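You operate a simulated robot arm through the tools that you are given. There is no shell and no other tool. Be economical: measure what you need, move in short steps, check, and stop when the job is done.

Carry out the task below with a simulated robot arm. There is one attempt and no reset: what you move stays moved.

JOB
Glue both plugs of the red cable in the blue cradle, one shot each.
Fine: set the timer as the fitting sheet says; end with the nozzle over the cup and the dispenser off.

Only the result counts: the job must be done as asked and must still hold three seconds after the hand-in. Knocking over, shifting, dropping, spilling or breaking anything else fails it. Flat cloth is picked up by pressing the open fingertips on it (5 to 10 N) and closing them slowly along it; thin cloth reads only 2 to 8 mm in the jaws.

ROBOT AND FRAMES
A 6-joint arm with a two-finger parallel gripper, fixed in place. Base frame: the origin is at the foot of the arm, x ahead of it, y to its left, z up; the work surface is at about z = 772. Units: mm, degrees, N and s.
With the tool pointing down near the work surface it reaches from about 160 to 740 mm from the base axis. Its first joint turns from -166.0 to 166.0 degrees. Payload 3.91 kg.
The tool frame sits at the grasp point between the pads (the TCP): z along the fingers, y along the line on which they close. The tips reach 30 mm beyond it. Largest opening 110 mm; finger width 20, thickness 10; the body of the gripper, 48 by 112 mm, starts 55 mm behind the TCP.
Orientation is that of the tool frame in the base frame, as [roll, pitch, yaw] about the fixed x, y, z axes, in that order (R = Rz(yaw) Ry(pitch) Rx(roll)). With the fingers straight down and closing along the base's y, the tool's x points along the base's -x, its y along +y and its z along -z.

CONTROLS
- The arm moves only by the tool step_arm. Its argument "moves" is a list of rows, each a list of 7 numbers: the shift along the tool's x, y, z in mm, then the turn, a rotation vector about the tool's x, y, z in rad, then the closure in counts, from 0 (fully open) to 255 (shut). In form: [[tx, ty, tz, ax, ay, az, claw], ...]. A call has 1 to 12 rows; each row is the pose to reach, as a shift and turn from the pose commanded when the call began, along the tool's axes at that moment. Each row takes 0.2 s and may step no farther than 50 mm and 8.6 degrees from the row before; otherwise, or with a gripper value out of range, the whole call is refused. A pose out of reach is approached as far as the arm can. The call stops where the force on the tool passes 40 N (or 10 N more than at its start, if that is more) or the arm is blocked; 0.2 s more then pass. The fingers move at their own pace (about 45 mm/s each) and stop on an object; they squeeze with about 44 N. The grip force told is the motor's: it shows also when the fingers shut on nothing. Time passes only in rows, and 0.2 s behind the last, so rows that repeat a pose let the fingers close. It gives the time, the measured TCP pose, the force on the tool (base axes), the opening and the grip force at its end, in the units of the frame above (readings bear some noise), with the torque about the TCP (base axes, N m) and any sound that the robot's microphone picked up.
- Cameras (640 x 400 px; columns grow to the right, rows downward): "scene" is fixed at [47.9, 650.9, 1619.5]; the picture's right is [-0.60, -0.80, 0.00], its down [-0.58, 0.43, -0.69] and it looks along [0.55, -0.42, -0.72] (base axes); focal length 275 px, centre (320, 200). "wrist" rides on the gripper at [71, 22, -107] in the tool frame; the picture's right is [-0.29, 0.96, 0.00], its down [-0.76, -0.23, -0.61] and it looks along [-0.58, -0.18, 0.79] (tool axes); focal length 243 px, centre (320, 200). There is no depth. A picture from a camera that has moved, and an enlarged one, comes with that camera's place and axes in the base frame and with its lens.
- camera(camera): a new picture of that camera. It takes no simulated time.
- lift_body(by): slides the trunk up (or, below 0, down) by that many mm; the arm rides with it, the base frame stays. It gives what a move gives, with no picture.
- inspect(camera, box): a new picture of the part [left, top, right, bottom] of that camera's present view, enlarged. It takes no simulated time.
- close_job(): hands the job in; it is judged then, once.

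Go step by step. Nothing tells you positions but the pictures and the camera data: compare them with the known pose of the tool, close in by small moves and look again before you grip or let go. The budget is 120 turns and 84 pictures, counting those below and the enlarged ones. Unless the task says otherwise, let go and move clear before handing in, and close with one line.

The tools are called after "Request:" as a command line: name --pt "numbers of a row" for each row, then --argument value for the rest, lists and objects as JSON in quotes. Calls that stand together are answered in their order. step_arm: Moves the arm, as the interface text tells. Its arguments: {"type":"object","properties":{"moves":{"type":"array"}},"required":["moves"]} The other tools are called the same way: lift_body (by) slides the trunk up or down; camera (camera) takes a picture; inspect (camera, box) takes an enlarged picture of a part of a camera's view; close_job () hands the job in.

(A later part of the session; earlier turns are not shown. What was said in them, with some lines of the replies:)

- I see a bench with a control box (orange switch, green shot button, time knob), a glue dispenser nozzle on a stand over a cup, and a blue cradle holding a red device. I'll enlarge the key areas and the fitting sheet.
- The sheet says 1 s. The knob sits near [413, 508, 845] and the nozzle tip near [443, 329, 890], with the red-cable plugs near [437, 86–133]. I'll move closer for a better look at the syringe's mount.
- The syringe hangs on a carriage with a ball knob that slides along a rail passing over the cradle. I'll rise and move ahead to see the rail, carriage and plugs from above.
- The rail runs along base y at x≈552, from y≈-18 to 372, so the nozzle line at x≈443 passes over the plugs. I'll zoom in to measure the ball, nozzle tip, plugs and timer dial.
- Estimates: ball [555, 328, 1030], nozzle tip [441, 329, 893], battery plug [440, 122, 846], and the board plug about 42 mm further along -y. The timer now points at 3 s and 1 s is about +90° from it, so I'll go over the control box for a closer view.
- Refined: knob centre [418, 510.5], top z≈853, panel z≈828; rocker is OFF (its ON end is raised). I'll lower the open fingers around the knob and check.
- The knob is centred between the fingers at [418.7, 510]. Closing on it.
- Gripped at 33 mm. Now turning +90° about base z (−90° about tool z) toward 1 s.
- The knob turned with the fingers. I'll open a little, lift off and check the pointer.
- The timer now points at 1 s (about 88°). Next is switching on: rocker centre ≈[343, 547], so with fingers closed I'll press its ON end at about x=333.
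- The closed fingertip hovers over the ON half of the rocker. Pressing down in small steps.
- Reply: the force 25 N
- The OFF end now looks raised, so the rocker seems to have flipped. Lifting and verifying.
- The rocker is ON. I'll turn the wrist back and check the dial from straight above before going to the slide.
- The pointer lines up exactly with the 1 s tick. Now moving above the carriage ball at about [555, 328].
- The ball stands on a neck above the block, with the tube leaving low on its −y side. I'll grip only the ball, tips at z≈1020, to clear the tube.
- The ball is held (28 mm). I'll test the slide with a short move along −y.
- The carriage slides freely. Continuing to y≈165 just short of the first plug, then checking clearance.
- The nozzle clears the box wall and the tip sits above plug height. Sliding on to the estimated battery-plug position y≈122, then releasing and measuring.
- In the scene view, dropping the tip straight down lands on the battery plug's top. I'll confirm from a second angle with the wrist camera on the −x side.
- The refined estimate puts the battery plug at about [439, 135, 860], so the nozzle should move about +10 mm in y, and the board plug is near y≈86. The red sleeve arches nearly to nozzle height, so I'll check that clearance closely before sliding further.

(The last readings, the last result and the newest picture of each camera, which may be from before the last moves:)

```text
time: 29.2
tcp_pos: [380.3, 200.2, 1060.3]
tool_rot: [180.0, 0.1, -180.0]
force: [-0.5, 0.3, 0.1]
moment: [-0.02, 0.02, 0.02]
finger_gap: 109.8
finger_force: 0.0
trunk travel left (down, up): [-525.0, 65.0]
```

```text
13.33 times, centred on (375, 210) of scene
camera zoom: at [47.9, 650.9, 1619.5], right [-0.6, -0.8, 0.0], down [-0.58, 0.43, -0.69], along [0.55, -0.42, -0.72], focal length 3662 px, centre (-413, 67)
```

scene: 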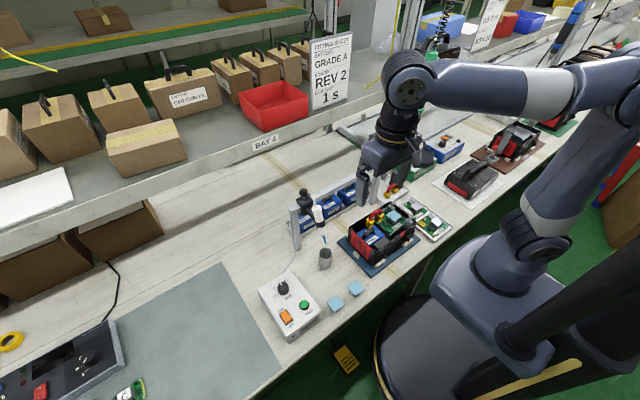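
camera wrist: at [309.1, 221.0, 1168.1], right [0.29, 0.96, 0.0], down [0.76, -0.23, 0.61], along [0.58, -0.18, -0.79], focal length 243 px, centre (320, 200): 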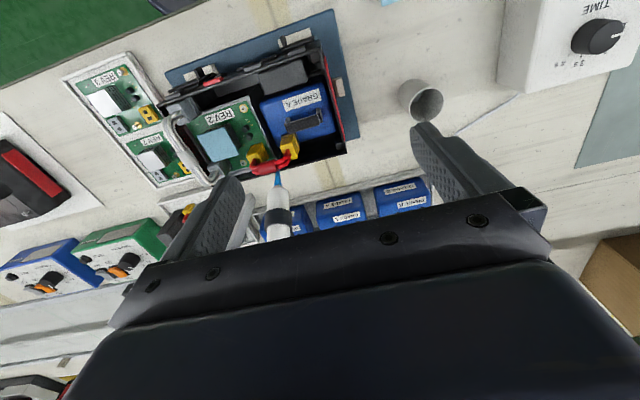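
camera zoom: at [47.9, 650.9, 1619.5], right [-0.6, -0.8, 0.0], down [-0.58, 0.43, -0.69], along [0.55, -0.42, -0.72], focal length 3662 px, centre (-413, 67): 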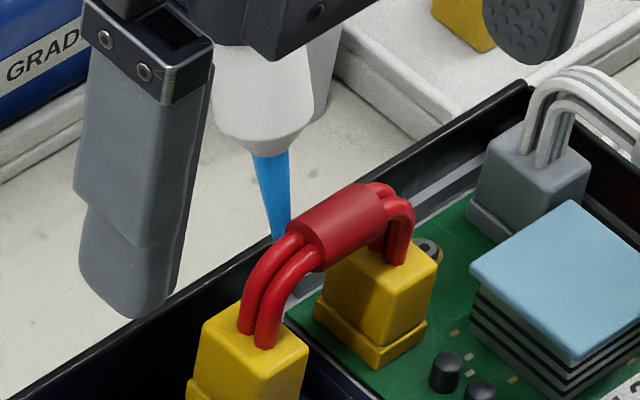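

The nozzle passes just behind (+x of) the red cable without having disturbed it. I'll regrip the ball and bring the nozzle back about 10 mm so it sits over the battery plug.

Request:
step_arm --pt "0 0 -45 0 0 0 0" --pt "0 0 -85 0 0 0 0" --pt "-45 -19 -85 0 0 0 0" --pt "-90 -38 -85 0 0 0 0" --pt "-135 -57 -85 0 0 0 0" --pt "-178.5 -77 -85 0 0 0 0" --pt "-178.5 -77 -85 0 0 0 0" --pt "-178.5 -77 -40 0 0 0 0" --pt "-178.5 -77 0 0 0 0 0" --pt "-178.5 -77 10 0 0 0 0" --pt "-178.5 -77 10 0 0 0 100"

Request:
step_arm --pt "0 0 0 0 0 0 180" --pt "0 0 0 0 0 0 200" --pt "0 0 0 0 0 0 200" --pt "0 3.5 0 0 0 0 200" --pt "0 7 0 0 0 0 200" --pt "0 10.5 0 0 0 0 200" --pt "0 10.5 0 0 0 0 200"

Request:
inspect --camera "scene" --box '[350, 195, 390, 225]'

```text
time: 31.6
tcp_pos: [558.2, 122.1, 1050.1]
tool_rot: [179.9, 0.0, 180.0]
force: [0.1, -0.7, -0.8]
moment: [0.0, -0.04, -0.01]
finger_gap: 75.1
finger_force: 0.0
trunk travel left (down, up): [-525.0, 65.0]
```

```text
time: 33.2
tcp_pos: [559.0, 132.2, 1049.8]
tool_rot: [180.0, 0.0, -180.0]
force: [-1.2, 0.6, 2.4]
moment: [0.05, 0.27, -0.07]
finger_gap: 28.0
finger_force: 44.8
trunk travel left (down, up): [-525.0, 65.0]
```

```text
13.33 times, centred on (370, 210) of scene
camera zoom: at [47.9, 650.9, 1619.5], right [-0.6, -0.8, 0.0], down [-0.58, 0.43, -0.69], along [0.55, -0.42, -0.72], focal length 3662 px, centre (-347, 67)
```

zoom: 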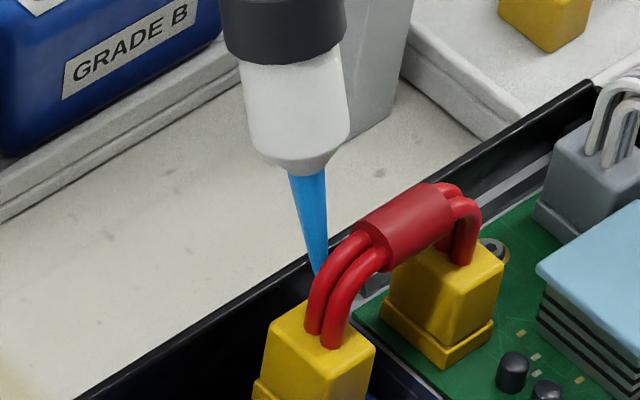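

Nozzle now appears above the battery plug. I'll release and check y-alignment from the front with the wrist camera.

Request:
step_arm --pt "0 0 0 0 0 0 120" --pt "0 0 0 0 0 0 60" --pt "0 0 -15 0 0 0 30" --pt "0 0 -55 0 0 0 0" --pt "0 0 -95 0 0 0 0" --pt "45 -5 -95 0 0 0 0" --pt "90 -10 -95 0 0 0 0" --pt "135 -15 -95 0 0 0 0" --pt "180 -20 -95 0 0 0 0" --pt "180 -20 -50 0 0 0 0" --pt "180 -20 -10 0 0 0 0" --pt "180 -20 -10 0 0 0 0"

Request:
inspect --camera "wrist" --box '[290, 100, 370, 170]'

```text
time: 35.8
tcp_pos: [379.1, 113.9, 1058.8]
tool_rot: [180.0, 0.0, 180.0]
force: [0.8, 0.1, 0.2]
moment: [0.0, 0.01, 0.02]
finger_gap: 110.2
finger_force: 0.0
trunk travel left (down, up): [-525.0, 65.0]
```

```text
5.71 times, centred on (330, 135) of wrist
camera zoom: at [307.5, 133.9, 1167.5], right [0.29, 0.96, 0.0], down [0.76, -0.23, 0.61], along [0.58, -0.18, -0.79], focal length 1386 px, centre (263, 571)
```

zoom: 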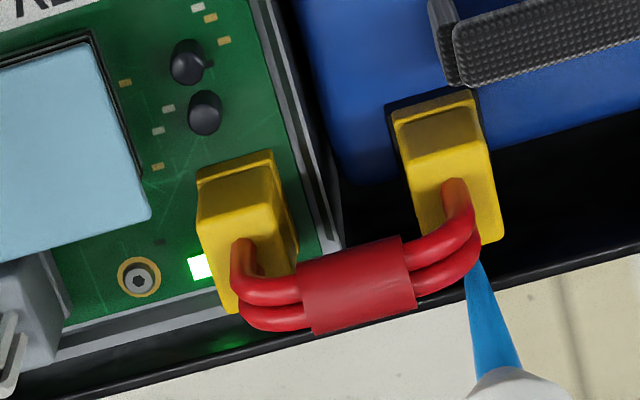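

Nozzle and battery-plug centre line up within about 1 mm in y; the board plug is 49 mm further. Going to the SHOT button at about [343, 485].

Request:
step_arm --pt "5 46 0 0 0 0 60" --pt "10 92 0 0 0 0 120" --pt "15 138 0 0 0 0 200" --pt "20 184 0 0 0 0 255" --pt "25 230 0 0 0 0 255" --pt "30 276 0 0 0 0 255" --pt "33 322 0 0 0 0 255" --pt "36 371 0 0 0 0 255" --pt "36 371 48 0 0 0 255" --pt "36 371 96 0 0 0 255" --pt "36 371 144 0 0 0 255" --pt "36 371 169 0 0 0 255"

Request:
camera --camera "wrist"

```text
time: 38.4
tcp_pos: [342.3, 483.2, 890.0]
tool_rot: [-179.9, 0.0, 179.9]
force: [-0.6, 0.3, 0.4]
moment: [-0.04, -0.02, -0.01]
finger_gap: 0.0
finger_force: 37.5
trunk travel left (down, up): [-525.0, 65.0]
```

```text
38 pictures are left
camera wrist: at [271.7, 504.8, 997.9], right [0.29, 0.96, 0.0], down [0.76, -0.23, 0.61], along [0.58, -0.18, -0.79], focal length 243 px, centre (320, 200)
```

wrist: 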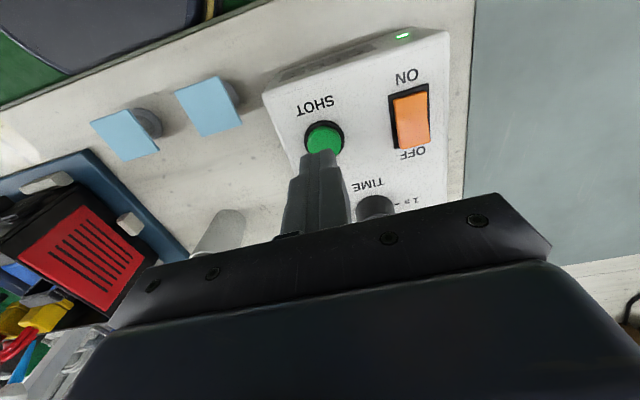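

The green lamp is lit, so the dispenser is on. Centring on the button and pressing once, gently.

Request:
step_arm --pt "3.5 3 5 0 0 0 255" --pt "3.5 3 9 0 0 0 255" --pt "3.5 3 11 0 0 0 255" --pt "3.5 3 13 0 0 0 255"

Request:
inspect --camera "wrist" --box '[260, 90, 400, 210]'

```text
time: 39.4
tcp_pos: [340.2, 486.5, 877.6]
tool_rot: [179.9, 0.1, -179.9]
force: [0.1, -0.2, -0.6]
moment: [0.02, 0.01, 0.0]
finger_gap: 0.0
finger_force: 38.1
trunk travel left (down, up): [-525.0, 65.0]
```

```text
3.33 times, centred on (330, 150) of wrist
camera zoom: at [268.2, 508.0, 985.6], right [0.29, 0.96, 0.0], down [0.76, -0.23, 0.61], along [0.58, -0.18, -0.79], focal length 809 px, centre (287, 367)
```

zoom: 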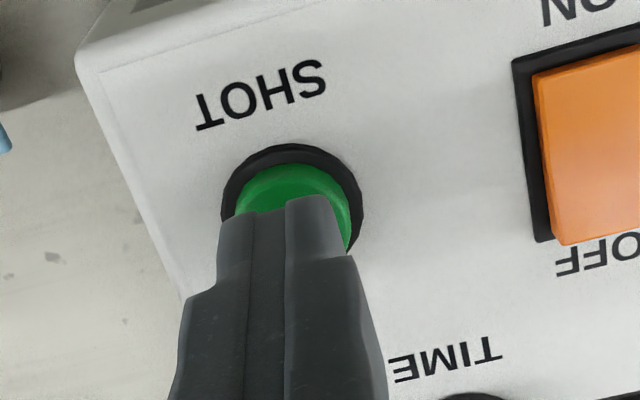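

Request:
step_arm --pt "0 1 2 0 0 0 255" --pt "0 1 3.5 0 0 0 255" --pt "0 1 5 0 0 0 255" --pt "0 1 6.5 0 0 0 255"

```text
time: 40.4
tcp_pos: [340.2, 487.6, 872.5]
tool_rot: [180.0, 0.0, -180.0]
force: [-0.8, 1.2, -0.8]
moment: [0.01, -0.03, 0.0]
finger_gap: 0.0
finger_force: 37.7
trunk travel left (down, up): [-525.0, 65.0]
```

Request:
step_arm --pt "0 0 1.5 0 0 0 255" --pt "0 0 3 0 0 0 255" --pt "0 0 4.5 0 0 0 255"

```text
time: 41.2
tcp_pos: [340.0, 488.0, 867.4]
tool_rot: [-179.9, 0.0, -180.0]
force: [0.0, 0.9, 2.8]
moment: [0.01, -0.01, -0.03]
finger_gap: 0.1
finger_force: 37.8
trunk travel left (down, up): [-525.0, 65.0]
heard: click
```

A click was heard: the shot is triggered. I'll lift off and wait out the 1 s.

Request:
step_arm --pt "0 0 -10 0 0 0 255" --pt "0 0 -50 0 0 0 255" --pt "0 0 -100 0 0 0 255" --pt "0 0 -145 0 0 0 255" --pt "0 0 -190 0 0 0 255" --pt "0 0 -190 0 0 0 255" --pt "0 0 -190 0 0 0 255" --pt "0 0 -190 0 0 0 255"

Request:
inspect --camera "scene" --box '[350, 195, 390, 225]'

Request:
inspect --camera "scene" --box '[240, 180, 440, 330]'

```text
time: 43.0
tcp_pos: [342.5, 488.2, 1057.5]
tool_rot: [-179.9, -0.1, 180.0]
force: [0.0, -0.4, 0.6]
moment: [-0.02, 0.01, 0.03]
finger_gap: 0.0
finger_force: 37.5
trunk travel left (down, up): [-525.0, 65.0]
```

```text
13.33 times, centred on (370, 210) of scene
camera zoom: at [47.9, 650.9, 1619.5], right [-0.6, -0.8, 0.0], down [-0.58, 0.43, -0.69], along [0.55, -0.42, -0.72], focal length 3662 px, centre (-347, 67)
```

zoom: 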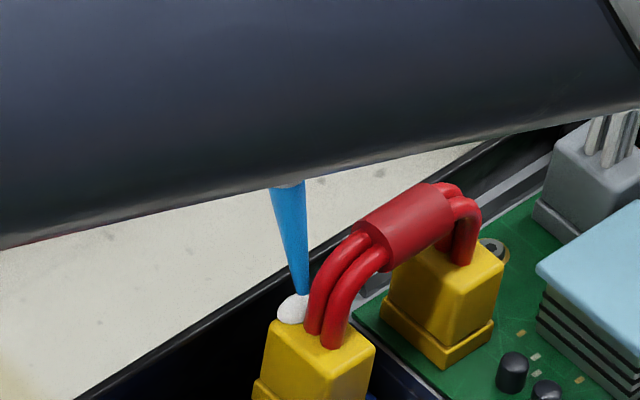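

```text
2.67 times, centred on (340, 255) of scene
camera zoom: at [47.9, 650.9, 1619.5], right [-0.6, -0.8, 0.0], down [-0.58, 0.43, -0.69], along [0.55, -0.42, -0.72], focal length 732 px, centre (267, 53)
```

zoom: 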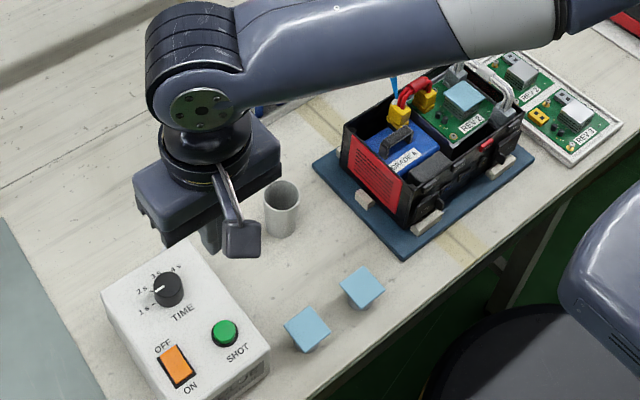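

A glue blob is visible near the battery plug's back corner. I'll go look closely with the wrist camera to verify where it landed.

Request:
step_arm --pt "-5 -46 0 0 0 0 200" --pt "-10 -92 0 0 0 0 100" --pt "-15 -138 0 0 0 0 0" --pt "-20 -184 0 0 0 0 0" --pt "-25 -230 0 0 0 0 0" --pt "-30 -276 0 0 0 0 0" --pt "-33 -322 0 0 0 0 0" --pt "-36 -345 0 0 0 0 0" --pt "-36 -345 0 0 0 0 0"

Request:
inspect --camera "wrist" --box '[265, 100, 345, 170]'

Request:
inspect --camera "scene" --box '[350, 195, 390, 225]'

```text
time: 45.0
tcp_pos: [374.9, 142.3, 1057.8]
tool_rot: [180.0, 0.0, 180.0]
force: [0.0, -0.5, 0.7]
moment: [-0.02, -0.01, 0.02]
finger_gap: 109.8
finger_force: 0.1
trunk travel left (down, up): [-525.0, 65.0]
```

```text
5.71 times, centred on (305, 135) of wrist
camera zoom: at [303.8, 163.2, 1164.7], right [0.29, 0.96, 0.0], down [0.76, -0.23, 0.61], along [0.58, -0.18, -0.79], focal length 1386 px, centre (406, 571)
```

zoom: 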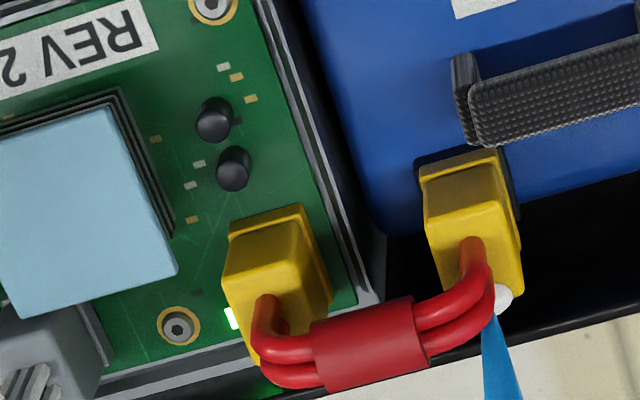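

```text
13.33 times, centred on (370, 210) of scene
camera zoom: at [47.9, 650.9, 1619.5], right [-0.6, -0.8, 0.0], down [-0.58, 0.43, -0.69], along [0.55, -0.42, -0.72], focal length 3662 px, centre (-347, 67)
```

zoom: 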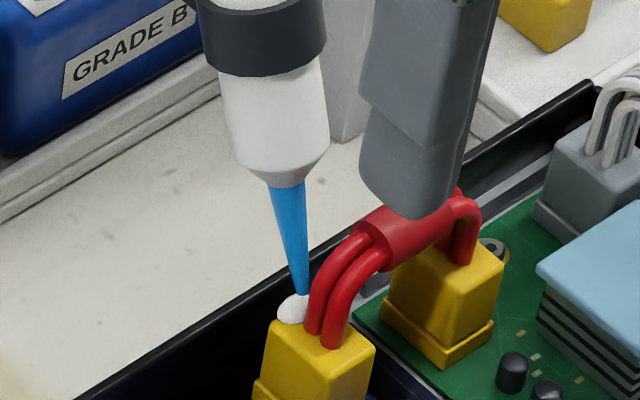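

The blob landed at the plug's back edge, in line with it in y. The slide line runs just behind the cable and x is fixed by the rail. Now regripping the ball to slide about 46 mm further to the board plug.

Request:
step_arm --pt "0 0 -45 0 0 0 0" --pt "0 0 -87 0 0 0 0" --pt "-45 -3 -87 0 0 0 0" --pt "-90 -5 -87 0 0 0 0" --pt "-135 -8 -87 0 0 0 0" --pt "-183 -10 -87 0 0 0 0" --pt "-183 -10 -87 0 0 0 0" --pt "-183 -10 -40 0 0 0 0" --pt "-183 -10 0 0 0 0 0" --pt "-183 -10 8 0 0 0 0" --pt "-183 -10 8 0 0 0 100"

Request:
step_arm --pt "0 0 0 0 0 0 180" --pt "0 0 0 0 0 0 200" --pt "0 0 0 0 0 0 200"

Request:
inspect --camera "scene" --box '[350, 190, 400, 230]'

```text
time: 47.4
tcp_pos: [559.9, 133.5, 1049.2]
tool_rot: [180.0, 0.0, -180.0]
force: [-1.0, 0.0, -0.5]
moment: [0.03, -0.03, 0.0]
finger_gap: 75.2
finger_force: 0.1
trunk travel left (down, up): [-525.0, 65.0]
```

```text
time: 48.2
tcp_pos: [560.6, 133.2, 1048.7]
tool_rot: [-180.0, 0.0, 180.0]
force: [0.4, 0.3, -1.4]
moment: [0.02, -0.09, 0.06]
finger_gap: 28.8
finger_force: 24.5
trunk travel left (down, up): [-525.0, 65.0]
```

```text
10.00 times, centred on (375, 210) of scene
camera zoom: at [47.9, 650.9, 1619.5], right [-0.6, -0.8, 0.0], down [-0.58, 0.43, -0.69], along [0.55, -0.42, -0.72], focal length 2747 px, centre (-230, 100)
```

zoom: 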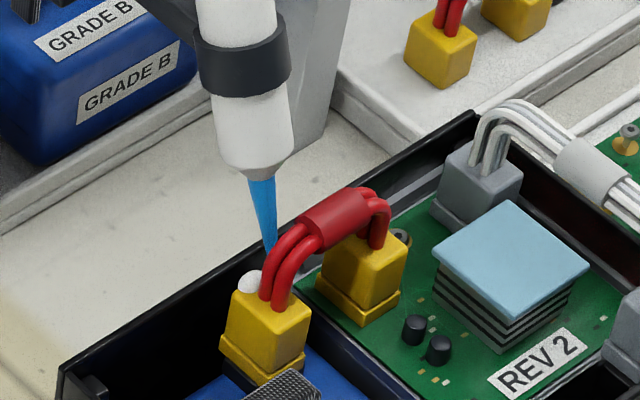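

With the carriage gripped the nozzle is at y≈135, but after release it stood at y≈142, so it shifted a bit on letting go. I'll slide 40 mm towards the board plug (target nozzle y≈94), release gently and check.

Request:
step_arm --pt "0 -5 0 0 0 0 200" --pt "0 -10 0 0 0 0 200" --pt "0 -15 0 0 0 0 200" --pt "0 -20 0 0 0 0 200" --pt "0 -25 0 0 0 0 200" --pt "0 -30 0 0 0 0 200" --pt "0 -35 0 0 0 0 200" --pt "0 -40 0 0 0 0 200" --pt "0 -40 0 0 0 0 200"

Request:
inspect --camera "scene" --box '[350, 190, 400, 230]'

```text
time: 50.2
tcp_pos: [558.6, 92.8, 1048.9]
tool_rot: [180.0, 0.0, 180.0]
force: [2.2, -0.6, 3.0]
moment: [-0.08, -0.18, -0.02]
finger_gap: 28.0
finger_force: 45.2
trunk travel left (down, up): [-525.0, 65.0]
```

```text
10.00 times, centred on (375, 210) of scene
camera zoom: at [47.9, 650.9, 1619.5], right [-0.6, -0.8, 0.0], down [-0.58, 0.43, -0.69], along [0.55, -0.42, -0.72], focal length 2747 px, centre (-230, 100)
```

zoom: 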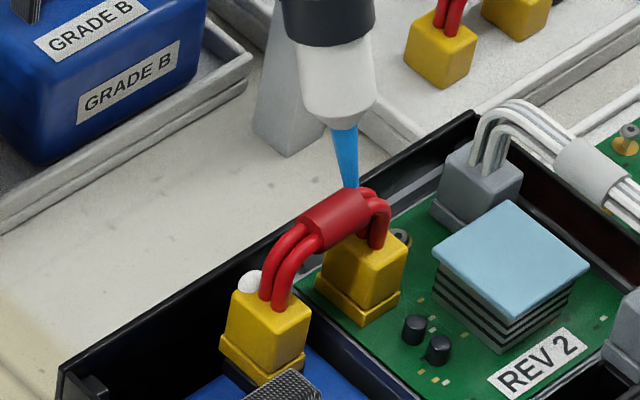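

The cable is undisturbed and the nozzle looks right relative to the board plug. Releasing carefully, then checking the nozzle position.

Request:
step_arm --pt "0 0 0 0 0 0 170" --pt "0 0 0 0 0 0 120" --pt "0 0 0 0 0 0 80" --pt "0 0 0 0 0 0 80"

Request:
inspect --camera "scene" --box '[350, 190, 400, 230]'

Request:
step_arm --pt "0 0 -15 0 0 0 40" --pt "0 0 -55 0 0 0 0" --pt "0 0 -96 0 0 0 0" --pt "45 0 -96 0 0 0 0" --pt "90 0 -96 0 0 0 0" --pt "135 0 -96 0 0 0 0" --pt "183 2 -96 0 0 0 0" --pt "183 2 -50 0 0 0 0" --pt "183 2 -9 0 0 0 0" --pt "183 2 -9 0 0 0 0"

Request:
inspect --camera "wrist" --box '[265, 100, 345, 170]'

```text
time: 51.2
tcp_pos: [558.7, 93.4, 1050.2]
tool_rot: [180.0, 0.0, -179.9]
force: [-0.5, -0.1, 0.7]
moment: [0.01, -0.01, -0.02]
finger_gap: 75.4
finger_force: 0.1
trunk travel left (down, up): [-525.0, 65.0]
```

```text
10.00 times, centred on (375, 210) of scene
camera zoom: at [47.9, 650.9, 1619.5], right [-0.6, -0.8, 0.0], down [-0.58, 0.43, -0.69], along [0.55, -0.42, -0.72], focal length 2747 px, centre (-230, 100)
```

zoom: 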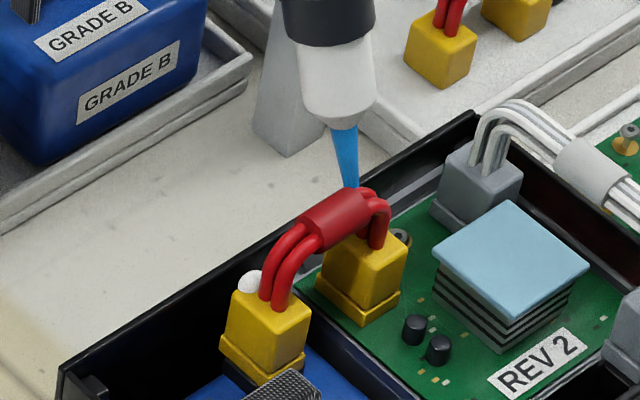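

```text
time: 53.4
tcp_pos: [376.5, 95.6, 1058.6]
tool_rot: [-180.0, 0.0, 179.9]
force: [0.3, 0.6, 0.1]
moment: [-0.04, 0.0, -0.01]
finger_gap: 110.0
finger_force: 0.1
trunk travel left (down, up): [-525.0, 65.0]
```

```text
5.71 times, centred on (305, 135) of wrist
camera zoom: at [304.8, 116.8, 1166.0], right [0.29, 0.96, 0.0], down [0.76, -0.23, 0.61], along [0.58, -0.18, -0.79], focal length 1386 px, centre (406, 571)
```

zoom: 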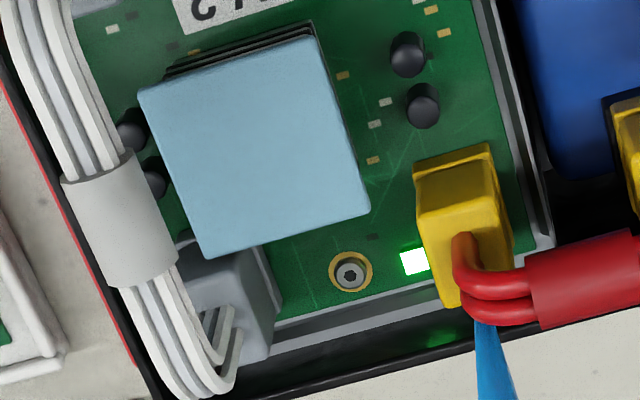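

The board plug and nozzle show the same relation as the battery plug did at its shot, and no drift on release. Going to press SHOT for the second time.

Request:
step_arm --pt "4 44 0 0 0 0 60" --pt "8 88 0 0 0 0 120" --pt "12 132 0 0 0 0 200" --pt "16 176 0 0 0 0 255" --pt "20 220 0 0 0 0 255" --pt "24 264 0 0 0 0 255" --pt "28 308 0 0 0 0 255" --pt "32 352 0 0 0 0 255" --pt "36 392 0 0 0 0 255" --pt "36 392 45 0 0 0 255" --pt "36 392 90 0 0 0 255" --pt "36 392 135 0 0 0 255"

Request:
inspect --camera "wrist" --box '[240, 60, 400, 200]'

```text
time: 56.0
tcp_pos: [341.6, 488.3, 923.0]
tool_rot: [179.9, 0.1, -179.9]
force: [-0.1, 0.6, -0.1]
moment: [0.03, 0.01, -0.01]
finger_gap: 0.0
finger_force: 37.3
trunk travel left (down, up): [-525.0, 65.0]
```

```text
2.86 times, centred on (320, 130) of wrist
camera zoom: at [269.3, 508.9, 1031.1], right [0.29, 0.96, 0.0], down [0.76, -0.23, 0.61], along [0.58, -0.18, -0.79], focal length 693 px, centre (320, 400)
```

zoom: 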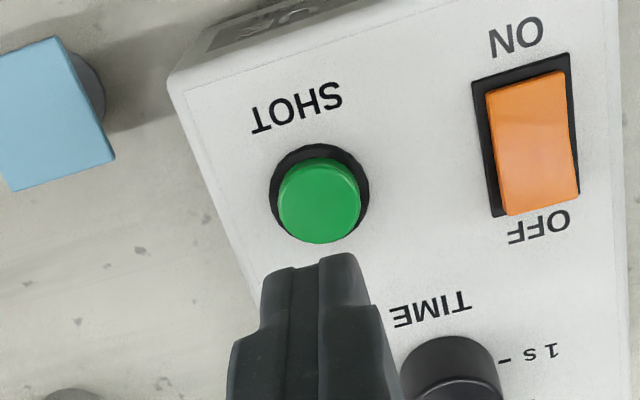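

Request:
step_arm --pt "1 0 30 0 0 0 255" --pt "1 0 46 0 0 0 255" --pt "1 0 50 0 0 0 255" --pt "1 0 52 0 0 0 255" --pt "1 0 53.5 0 0 0 255" --pt "1 0 55 0 0 0 255" --pt "1 0 56 0 0 0 255"

```text
time: 57.6
tcp_pos: [339.3, 487.9, 866.9]
tool_rot: [179.9, 0.1, 180.0]
force: [-0.7, 0.7, 2.3]
moment: [-0.04, 0.02, 0.03]
finger_gap: 0.0
finger_force: 37.8
trunk travel left (down, up): [-525.0, 65.0]
heard: click
```

Second click heard. Lifting off and waiting out the shot.

Request:
step_arm --pt "0 0 -10 0 0 0 255" --pt "0 0 -50 0 0 0 255" --pt "0 0 -100 0 0 0 255" --pt "0 0 -145 0 0 0 255" --pt "0 0 -191 0 0 0 255" --pt "0 0 -191 0 0 0 255" --pt "0 0 -191 0 0 0 255" --pt "0 0 -191 0 0 0 255"

Request:
step_arm --pt "-4 -44 0 0 0 0 200" --pt "-8 -88 0 0 0 0 100" --pt "-12 -132 0 0 0 0 0" --pt "-16 -176 0 0 0 0 0" --pt "-20 -220 0 0 0 0 0" --pt "-24 -264 0 0 0 0 0" --pt "-28 -308 0 0 0 0 0" --pt "-32 -352 0 0 0 0 0" --pt "-36 -392 0 0 0 0 0" --pt "-36 -392 0 0 0 0 0"

Request:
inspect --camera "wrist" --box '[275, 110, 355, 180]'

Request:
inspect --camera "scene" --box '[350, 190, 400, 230]'

```text
time: 59.4
tcp_pos: [339.1, 487.1, 1057.9]
tool_rot: [-179.9, 0.1, -179.9]
force: [-0.5, -0.2, 0.4]
moment: [0.03, 0.01, -0.04]
finger_gap: 0.1
finger_force: 37.1
trunk travel left (down, up): [-525.0, 65.0]
```

```text
time: 61.6
tcp_pos: [374.9, 94.9, 1057.3]
tool_rot: [-180.0, 0.0, 180.0]
force: [0.5, -0.6, 0.3]
moment: [-0.01, 0.0, 0.03]
finger_gap: 110.2
finger_force: 0.1
trunk travel left (down, up): [-525.0, 65.0]
```

```text
5.71 times, centred on (315, 145) of wrist
camera zoom: at [302.9, 115.4, 1165.6], right [0.29, 0.96, 0.0], down [0.76, -0.23, 0.61], along [0.58, -0.18, -0.79], focal length 1386 px, centre (349, 514)
```

zoom: 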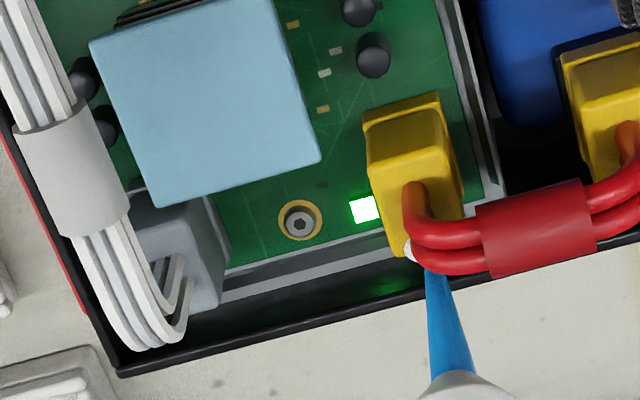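

```text
10.00 times, centred on (375, 210) of scene
camera zoom: at [47.9, 650.9, 1619.5], right [-0.6, -0.8, 0.0], down [-0.58, 0.43, -0.69], along [0.55, -0.42, -0.72], focal length 2747 px, centre (-230, 100)
```

zoom: 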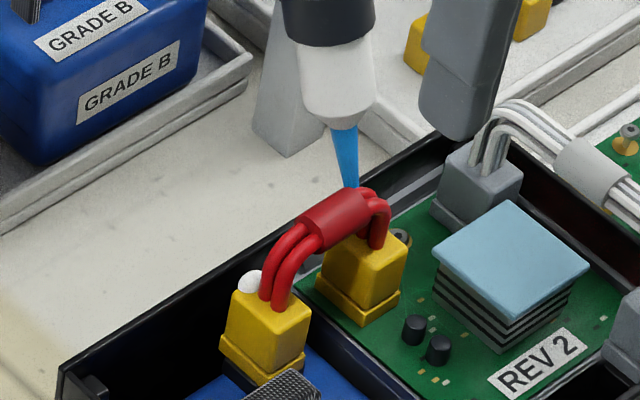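

Both plugs have their blob. Now regripping the ball to slide the nozzle back over the cup.

Request:
step_arm --pt "0 0 -45 0 0 0 0" --pt "0 0 -87 0 0 0 0" --pt "-45 -1 -87 0 0 0 0" --pt "-90 -1 -87 0 0 0 0" --pt "-135 -2 -87 0 0 0 0" --pt "-183 -2 -87 0 0 0 0" --pt "-183 -2 -87 0 0 0 0" --pt "-183 -2 -40 0 0 0 0" --pt "-183 -2 0 0 0 0 0" --pt "-183 -2 8 0 0 0 0" --pt "-183 -2 8 0 0 0 100"

Request:
step_arm --pt "0 0 0 0 0 0 180" --pt "0 0 0 0 0 0 200" --pt "0 0 0 0 0 0 200" --pt "0 5 0 0 0 0 200" --pt "0 15 0 0 0 0 200" --pt "0 27 0 0 0 0 200" --pt "0 39 0 0 0 0 200" --pt "0 51 0 0 0 0 200" --pt "0 65 0 0 0 0 200" --pt "0 79 0 0 0 0 200" --pt "0 93 0 0 0 0 200" --pt "0 107 0 0 0 0 200"

Request:
inspect --camera "scene" --box '[310, 170, 410, 250]'

```text
time: 64.0
tcp_pos: [558.3, 92.7, 1047.8]
tool_rot: [-180.0, 0.0, -179.9]
force: [-0.7, -0.1, -1.5]
moment: [0.04, 0.01, 0.0]
finger_gap: 75.3
finger_force: 0.0
trunk travel left (down, up): [-525.0, 65.0]
```

```text
time: 66.6
tcp_pos: [558.2, 200.5, 1050.2]
tool_rot: [180.0, 0.0, -180.0]
force: [-1.5, 0.9, -0.4]
moment: [-0.12, -0.13, 0.0]
finger_gap: 27.8
finger_force: 44.6
trunk travel left (down, up): [-525.0, 65.0]
```

```text
5.00 times, centred on (360, 210) of scene
camera zoom: at [47.9, 650.9, 1619.5], right [-0.6, -0.8, 0.0], down [-0.58, 0.43, -0.69], along [0.55, -0.42, -0.72], focal length 1373 px, centre (120, 150)
```

zoom: 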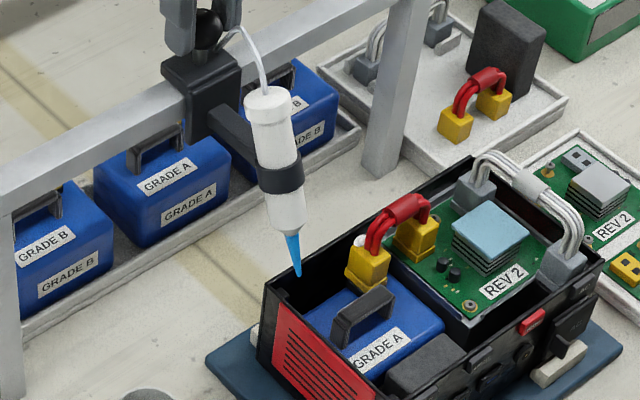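

Everything is undisturbed. Sliding the remaining 127 mm back to the cup.

Request:
step_arm --pt "0 12 0 0 0 0 200" --pt "0 24 0 0 0 0 200" --pt "0 37 0 0 0 0 200" --pt "0 50 0 0 0 0 200" --pt "0 63 0 0 0 0 200" --pt "0 76 0 0 0 0 200" --pt "0 89 0 0 0 0 200" --pt "0 102 0 0 0 0 200" --pt "0 114 0 0 0 0 200" --pt "0 122 0 0 0 0 200" --pt "0 128 0 0 0 0 200" --pt "0 128 0 0 0 0 200"

Request:
step_arm --pt "0 0 0 0 0 0 170" --pt "0 0 0 0 0 0 120" --pt "0 0 0 0 0 0 80" --pt "0 0 0 0 0 0 80" --pt "0 0 -15 0 0 0 40" --pt "0 0 -55 0 0 0 0" --pt "0 0 -96 0 0 0 0" --pt "0 0 -96 0 0 0 0"

Request:
inspect --camera "scene" --box '[290, 190, 370, 280]'

```text
time: 69.2
tcp_pos: [558.2, 328.3, 1049.9]
tool_rot: [-180.0, 0.0, 179.9]
force: [3.5, 1.7, 5.4]
moment: [0.07, 0.13, 0.03]
finger_gap: 28.2
finger_force: 44.8
trunk travel left (down, up): [-525.0, 65.0]
```

```text
time: 71.0
tcp_pos: [558.2, 328.4, 1145.4]
tool_rot: [-180.0, 0.1, -180.0]
force: [0.8, -0.2, -0.1]
moment: [0.03, -0.01, -0.01]
finger_gap: 109.7
finger_force: 0.0
trunk travel left (down, up): [-525.0, 65.0]
```

```text
4.44 times, centred on (330, 235) of scene
camera zoom: at [47.9, 650.9, 1619.5], right [-0.6, -0.8, 0.0], down [-0.58, 0.43, -0.69], along [0.55, -0.42, -0.72], focal length 1221 px, centre (276, 44)
```

zoom: 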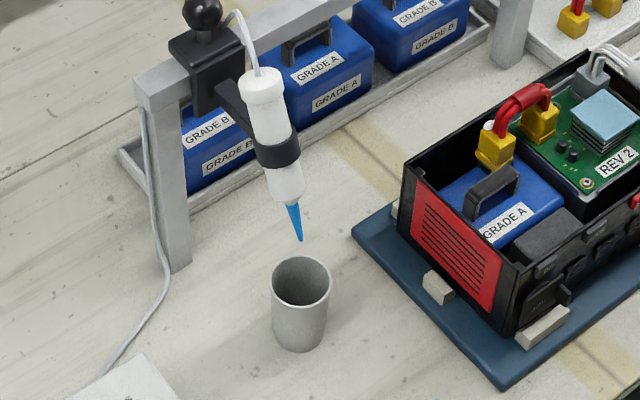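

The nozzle is back over the cup in its original position. Now to switch off: pressing the OFF end of the rocker near [354, 546].

Request:
step_arm --pt "29 31 0 0 0 0 60" --pt "58 62 0 0 0 0 120" --pt "87 93 0 0 0 0 200" --pt "116 124 0 0 0 0 255" --pt "145 155 0 0 0 0 255" --pt "174 186 0 0 0 0 255" --pt "204 217.5 0 0 0 0 255" --pt "204 217.5 50 0 0 0 255" --pt "204 217.5 100 0 0 0 255" --pt "204 217.5 150 0 0 0 255" --pt "204 217.5 200 0 0 0 255" --pt "204 217.5 245 0 0 0 255"

Request:
inspect --camera "wrist" --box '[240, 60, 400, 200]'

```text
time: 73.6
tcp_pos: [355.0, 545.3, 900.6]
tool_rot: [-179.9, 0.1, 179.9]
force: [0.8, 0.8, 0.0]
moment: [-0.01, -0.01, 0.01]
finger_gap: 0.2
finger_force: 37.1
trunk travel left (down, up): [-525.0, 65.0]
```

```text
2.86 times, centred on (320, 130) of wrist
camera zoom: at [282.8, 566.3, 1008.7], right [0.29, 0.96, 0.0], down [0.76, -0.23, 0.61], along [0.58, -0.18, -0.79], focal length 693 px, centre (320, 400)
```

zoom: 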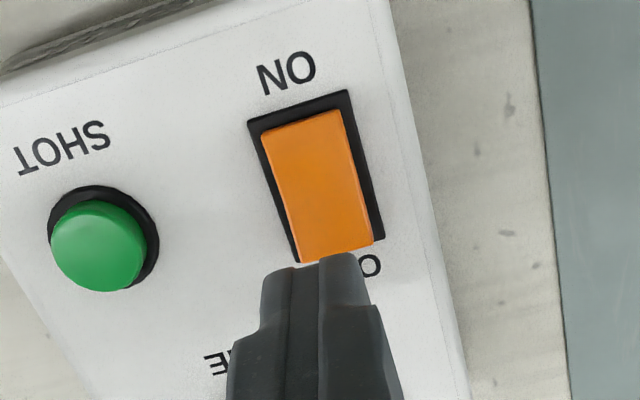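

Request:
step_arm --pt "1.5 1.5 15 0 0 0 255" --pt "1.5 1.5 23 0 0 0 255" --pt "1.5 1.5 26 0 0 0 255" --pt "1.5 1.5 28 0 0 0 255" --pt "1.5 1.5 30 0 0 0 255" --pt "1.5 1.5 32 0 0 0 255" --pt "1.5 1.5 33.5 0 0 0 255" --pt "1.5 1.5 34.5 0 0 0 255"

```text
time: 75.4
tcp_pos: [352.8, 547.8, 869.2]
tool_rot: [179.7, 0.1, -180.0]
force: [2.8, -0.9, 18.8]
moment: [-0.11, 0.05, 0.0]
finger_gap: 0.0
finger_force: 37.2
trunk travel left (down, up): [-525.0, 65.0]
```

Firm contact at the same depth as the ON press. Lifting and verifying rocker and lamp.

Request:
step_arm --pt "0 0 -10 0 0 0 255" --pt "0 0 -50 0 0 0 255" --pt "0 0 -95 0 0 0 255" --pt "15 0 -130 0 0 0 255" --pt "30 0 -140 0 0 0 255" --pt "30 0 -140 0 0 0 255"

Request:
camera --camera "wrist"

Request:
inspect --camera "wrist" --box '[260, 60, 400, 180]'

```text
time: 76.8
tcp_pos: [321.1, 546.8, 1006.5]
tool_rot: [-179.9, 0.1, 180.0]
force: [-0.4, -0.8, 0.3]
moment: [-0.01, 0.02, 0.0]
finger_gap: 0.2
finger_force: 37.9
trunk travel left (down, up): [-525.0, 65.0]
```

```text
22 pictures are left
camera wrist: at [250.0, 567.5, 1113.8], right [0.29, 0.96, 0.0], down [0.76, -0.23, 0.61], along [0.58, -0.18, -0.79], focal length 243 px, centre (320, 200)
```

wrist: 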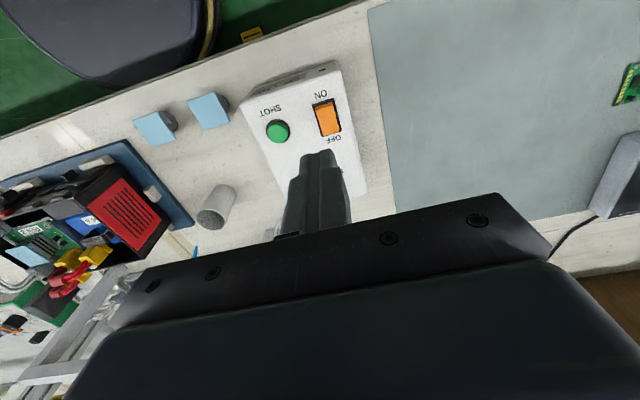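

```text
3.33 times, centred on (330, 120) of wrist
camera zoom: at [250.0, 567.5, 1113.8], right [0.29, 0.96, 0.0], down [0.76, -0.23, 0.61], along [0.58, -0.18, -0.79], focal length 809 px, centre (287, 467)
```

zoom: 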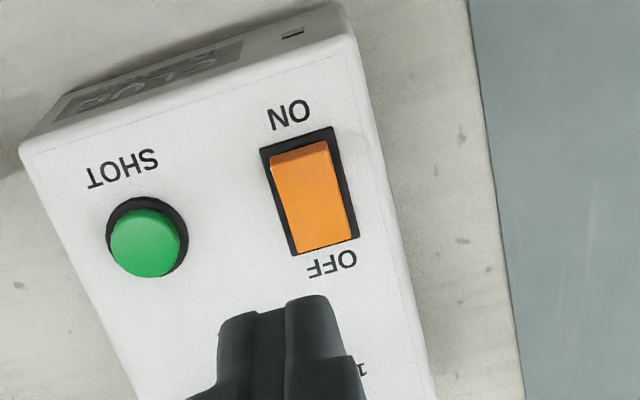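

The lamp is dark and the ON end is raised, so the dispenser is off. One last overall check.

Request:
inspect --camera "scene" --box '[240, 170, 440, 340]'

```text
2.35 times, centred on (340, 255) of scene
camera zoom: at [47.9, 650.9, 1619.5], right [-0.6, -0.8, 0.0], down [-0.58, 0.43, -0.69], along [0.55, -0.42, -0.72], focal length 646 px, centre (273, 71)
```

zoom: 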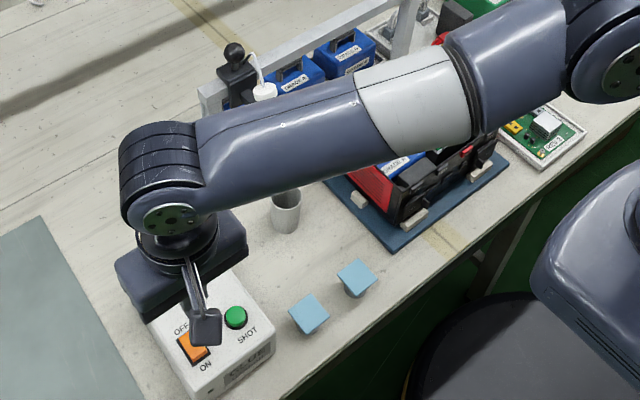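

Everything stands where it was, the hand is clear, and the job is ready to hand in.

Request:
close_job

```text
The job is handed in.
```

I glued both plugs of the red cable in the blue cradle, one shot each, with the timer set to 1 s as the fitting sheet says. The nozzle is back over the cup and the dispenser is off. The glue sits at the back edge of each plug rather than in the middle, because the nozzle's rail runs about 10 mm behind the plug centres.
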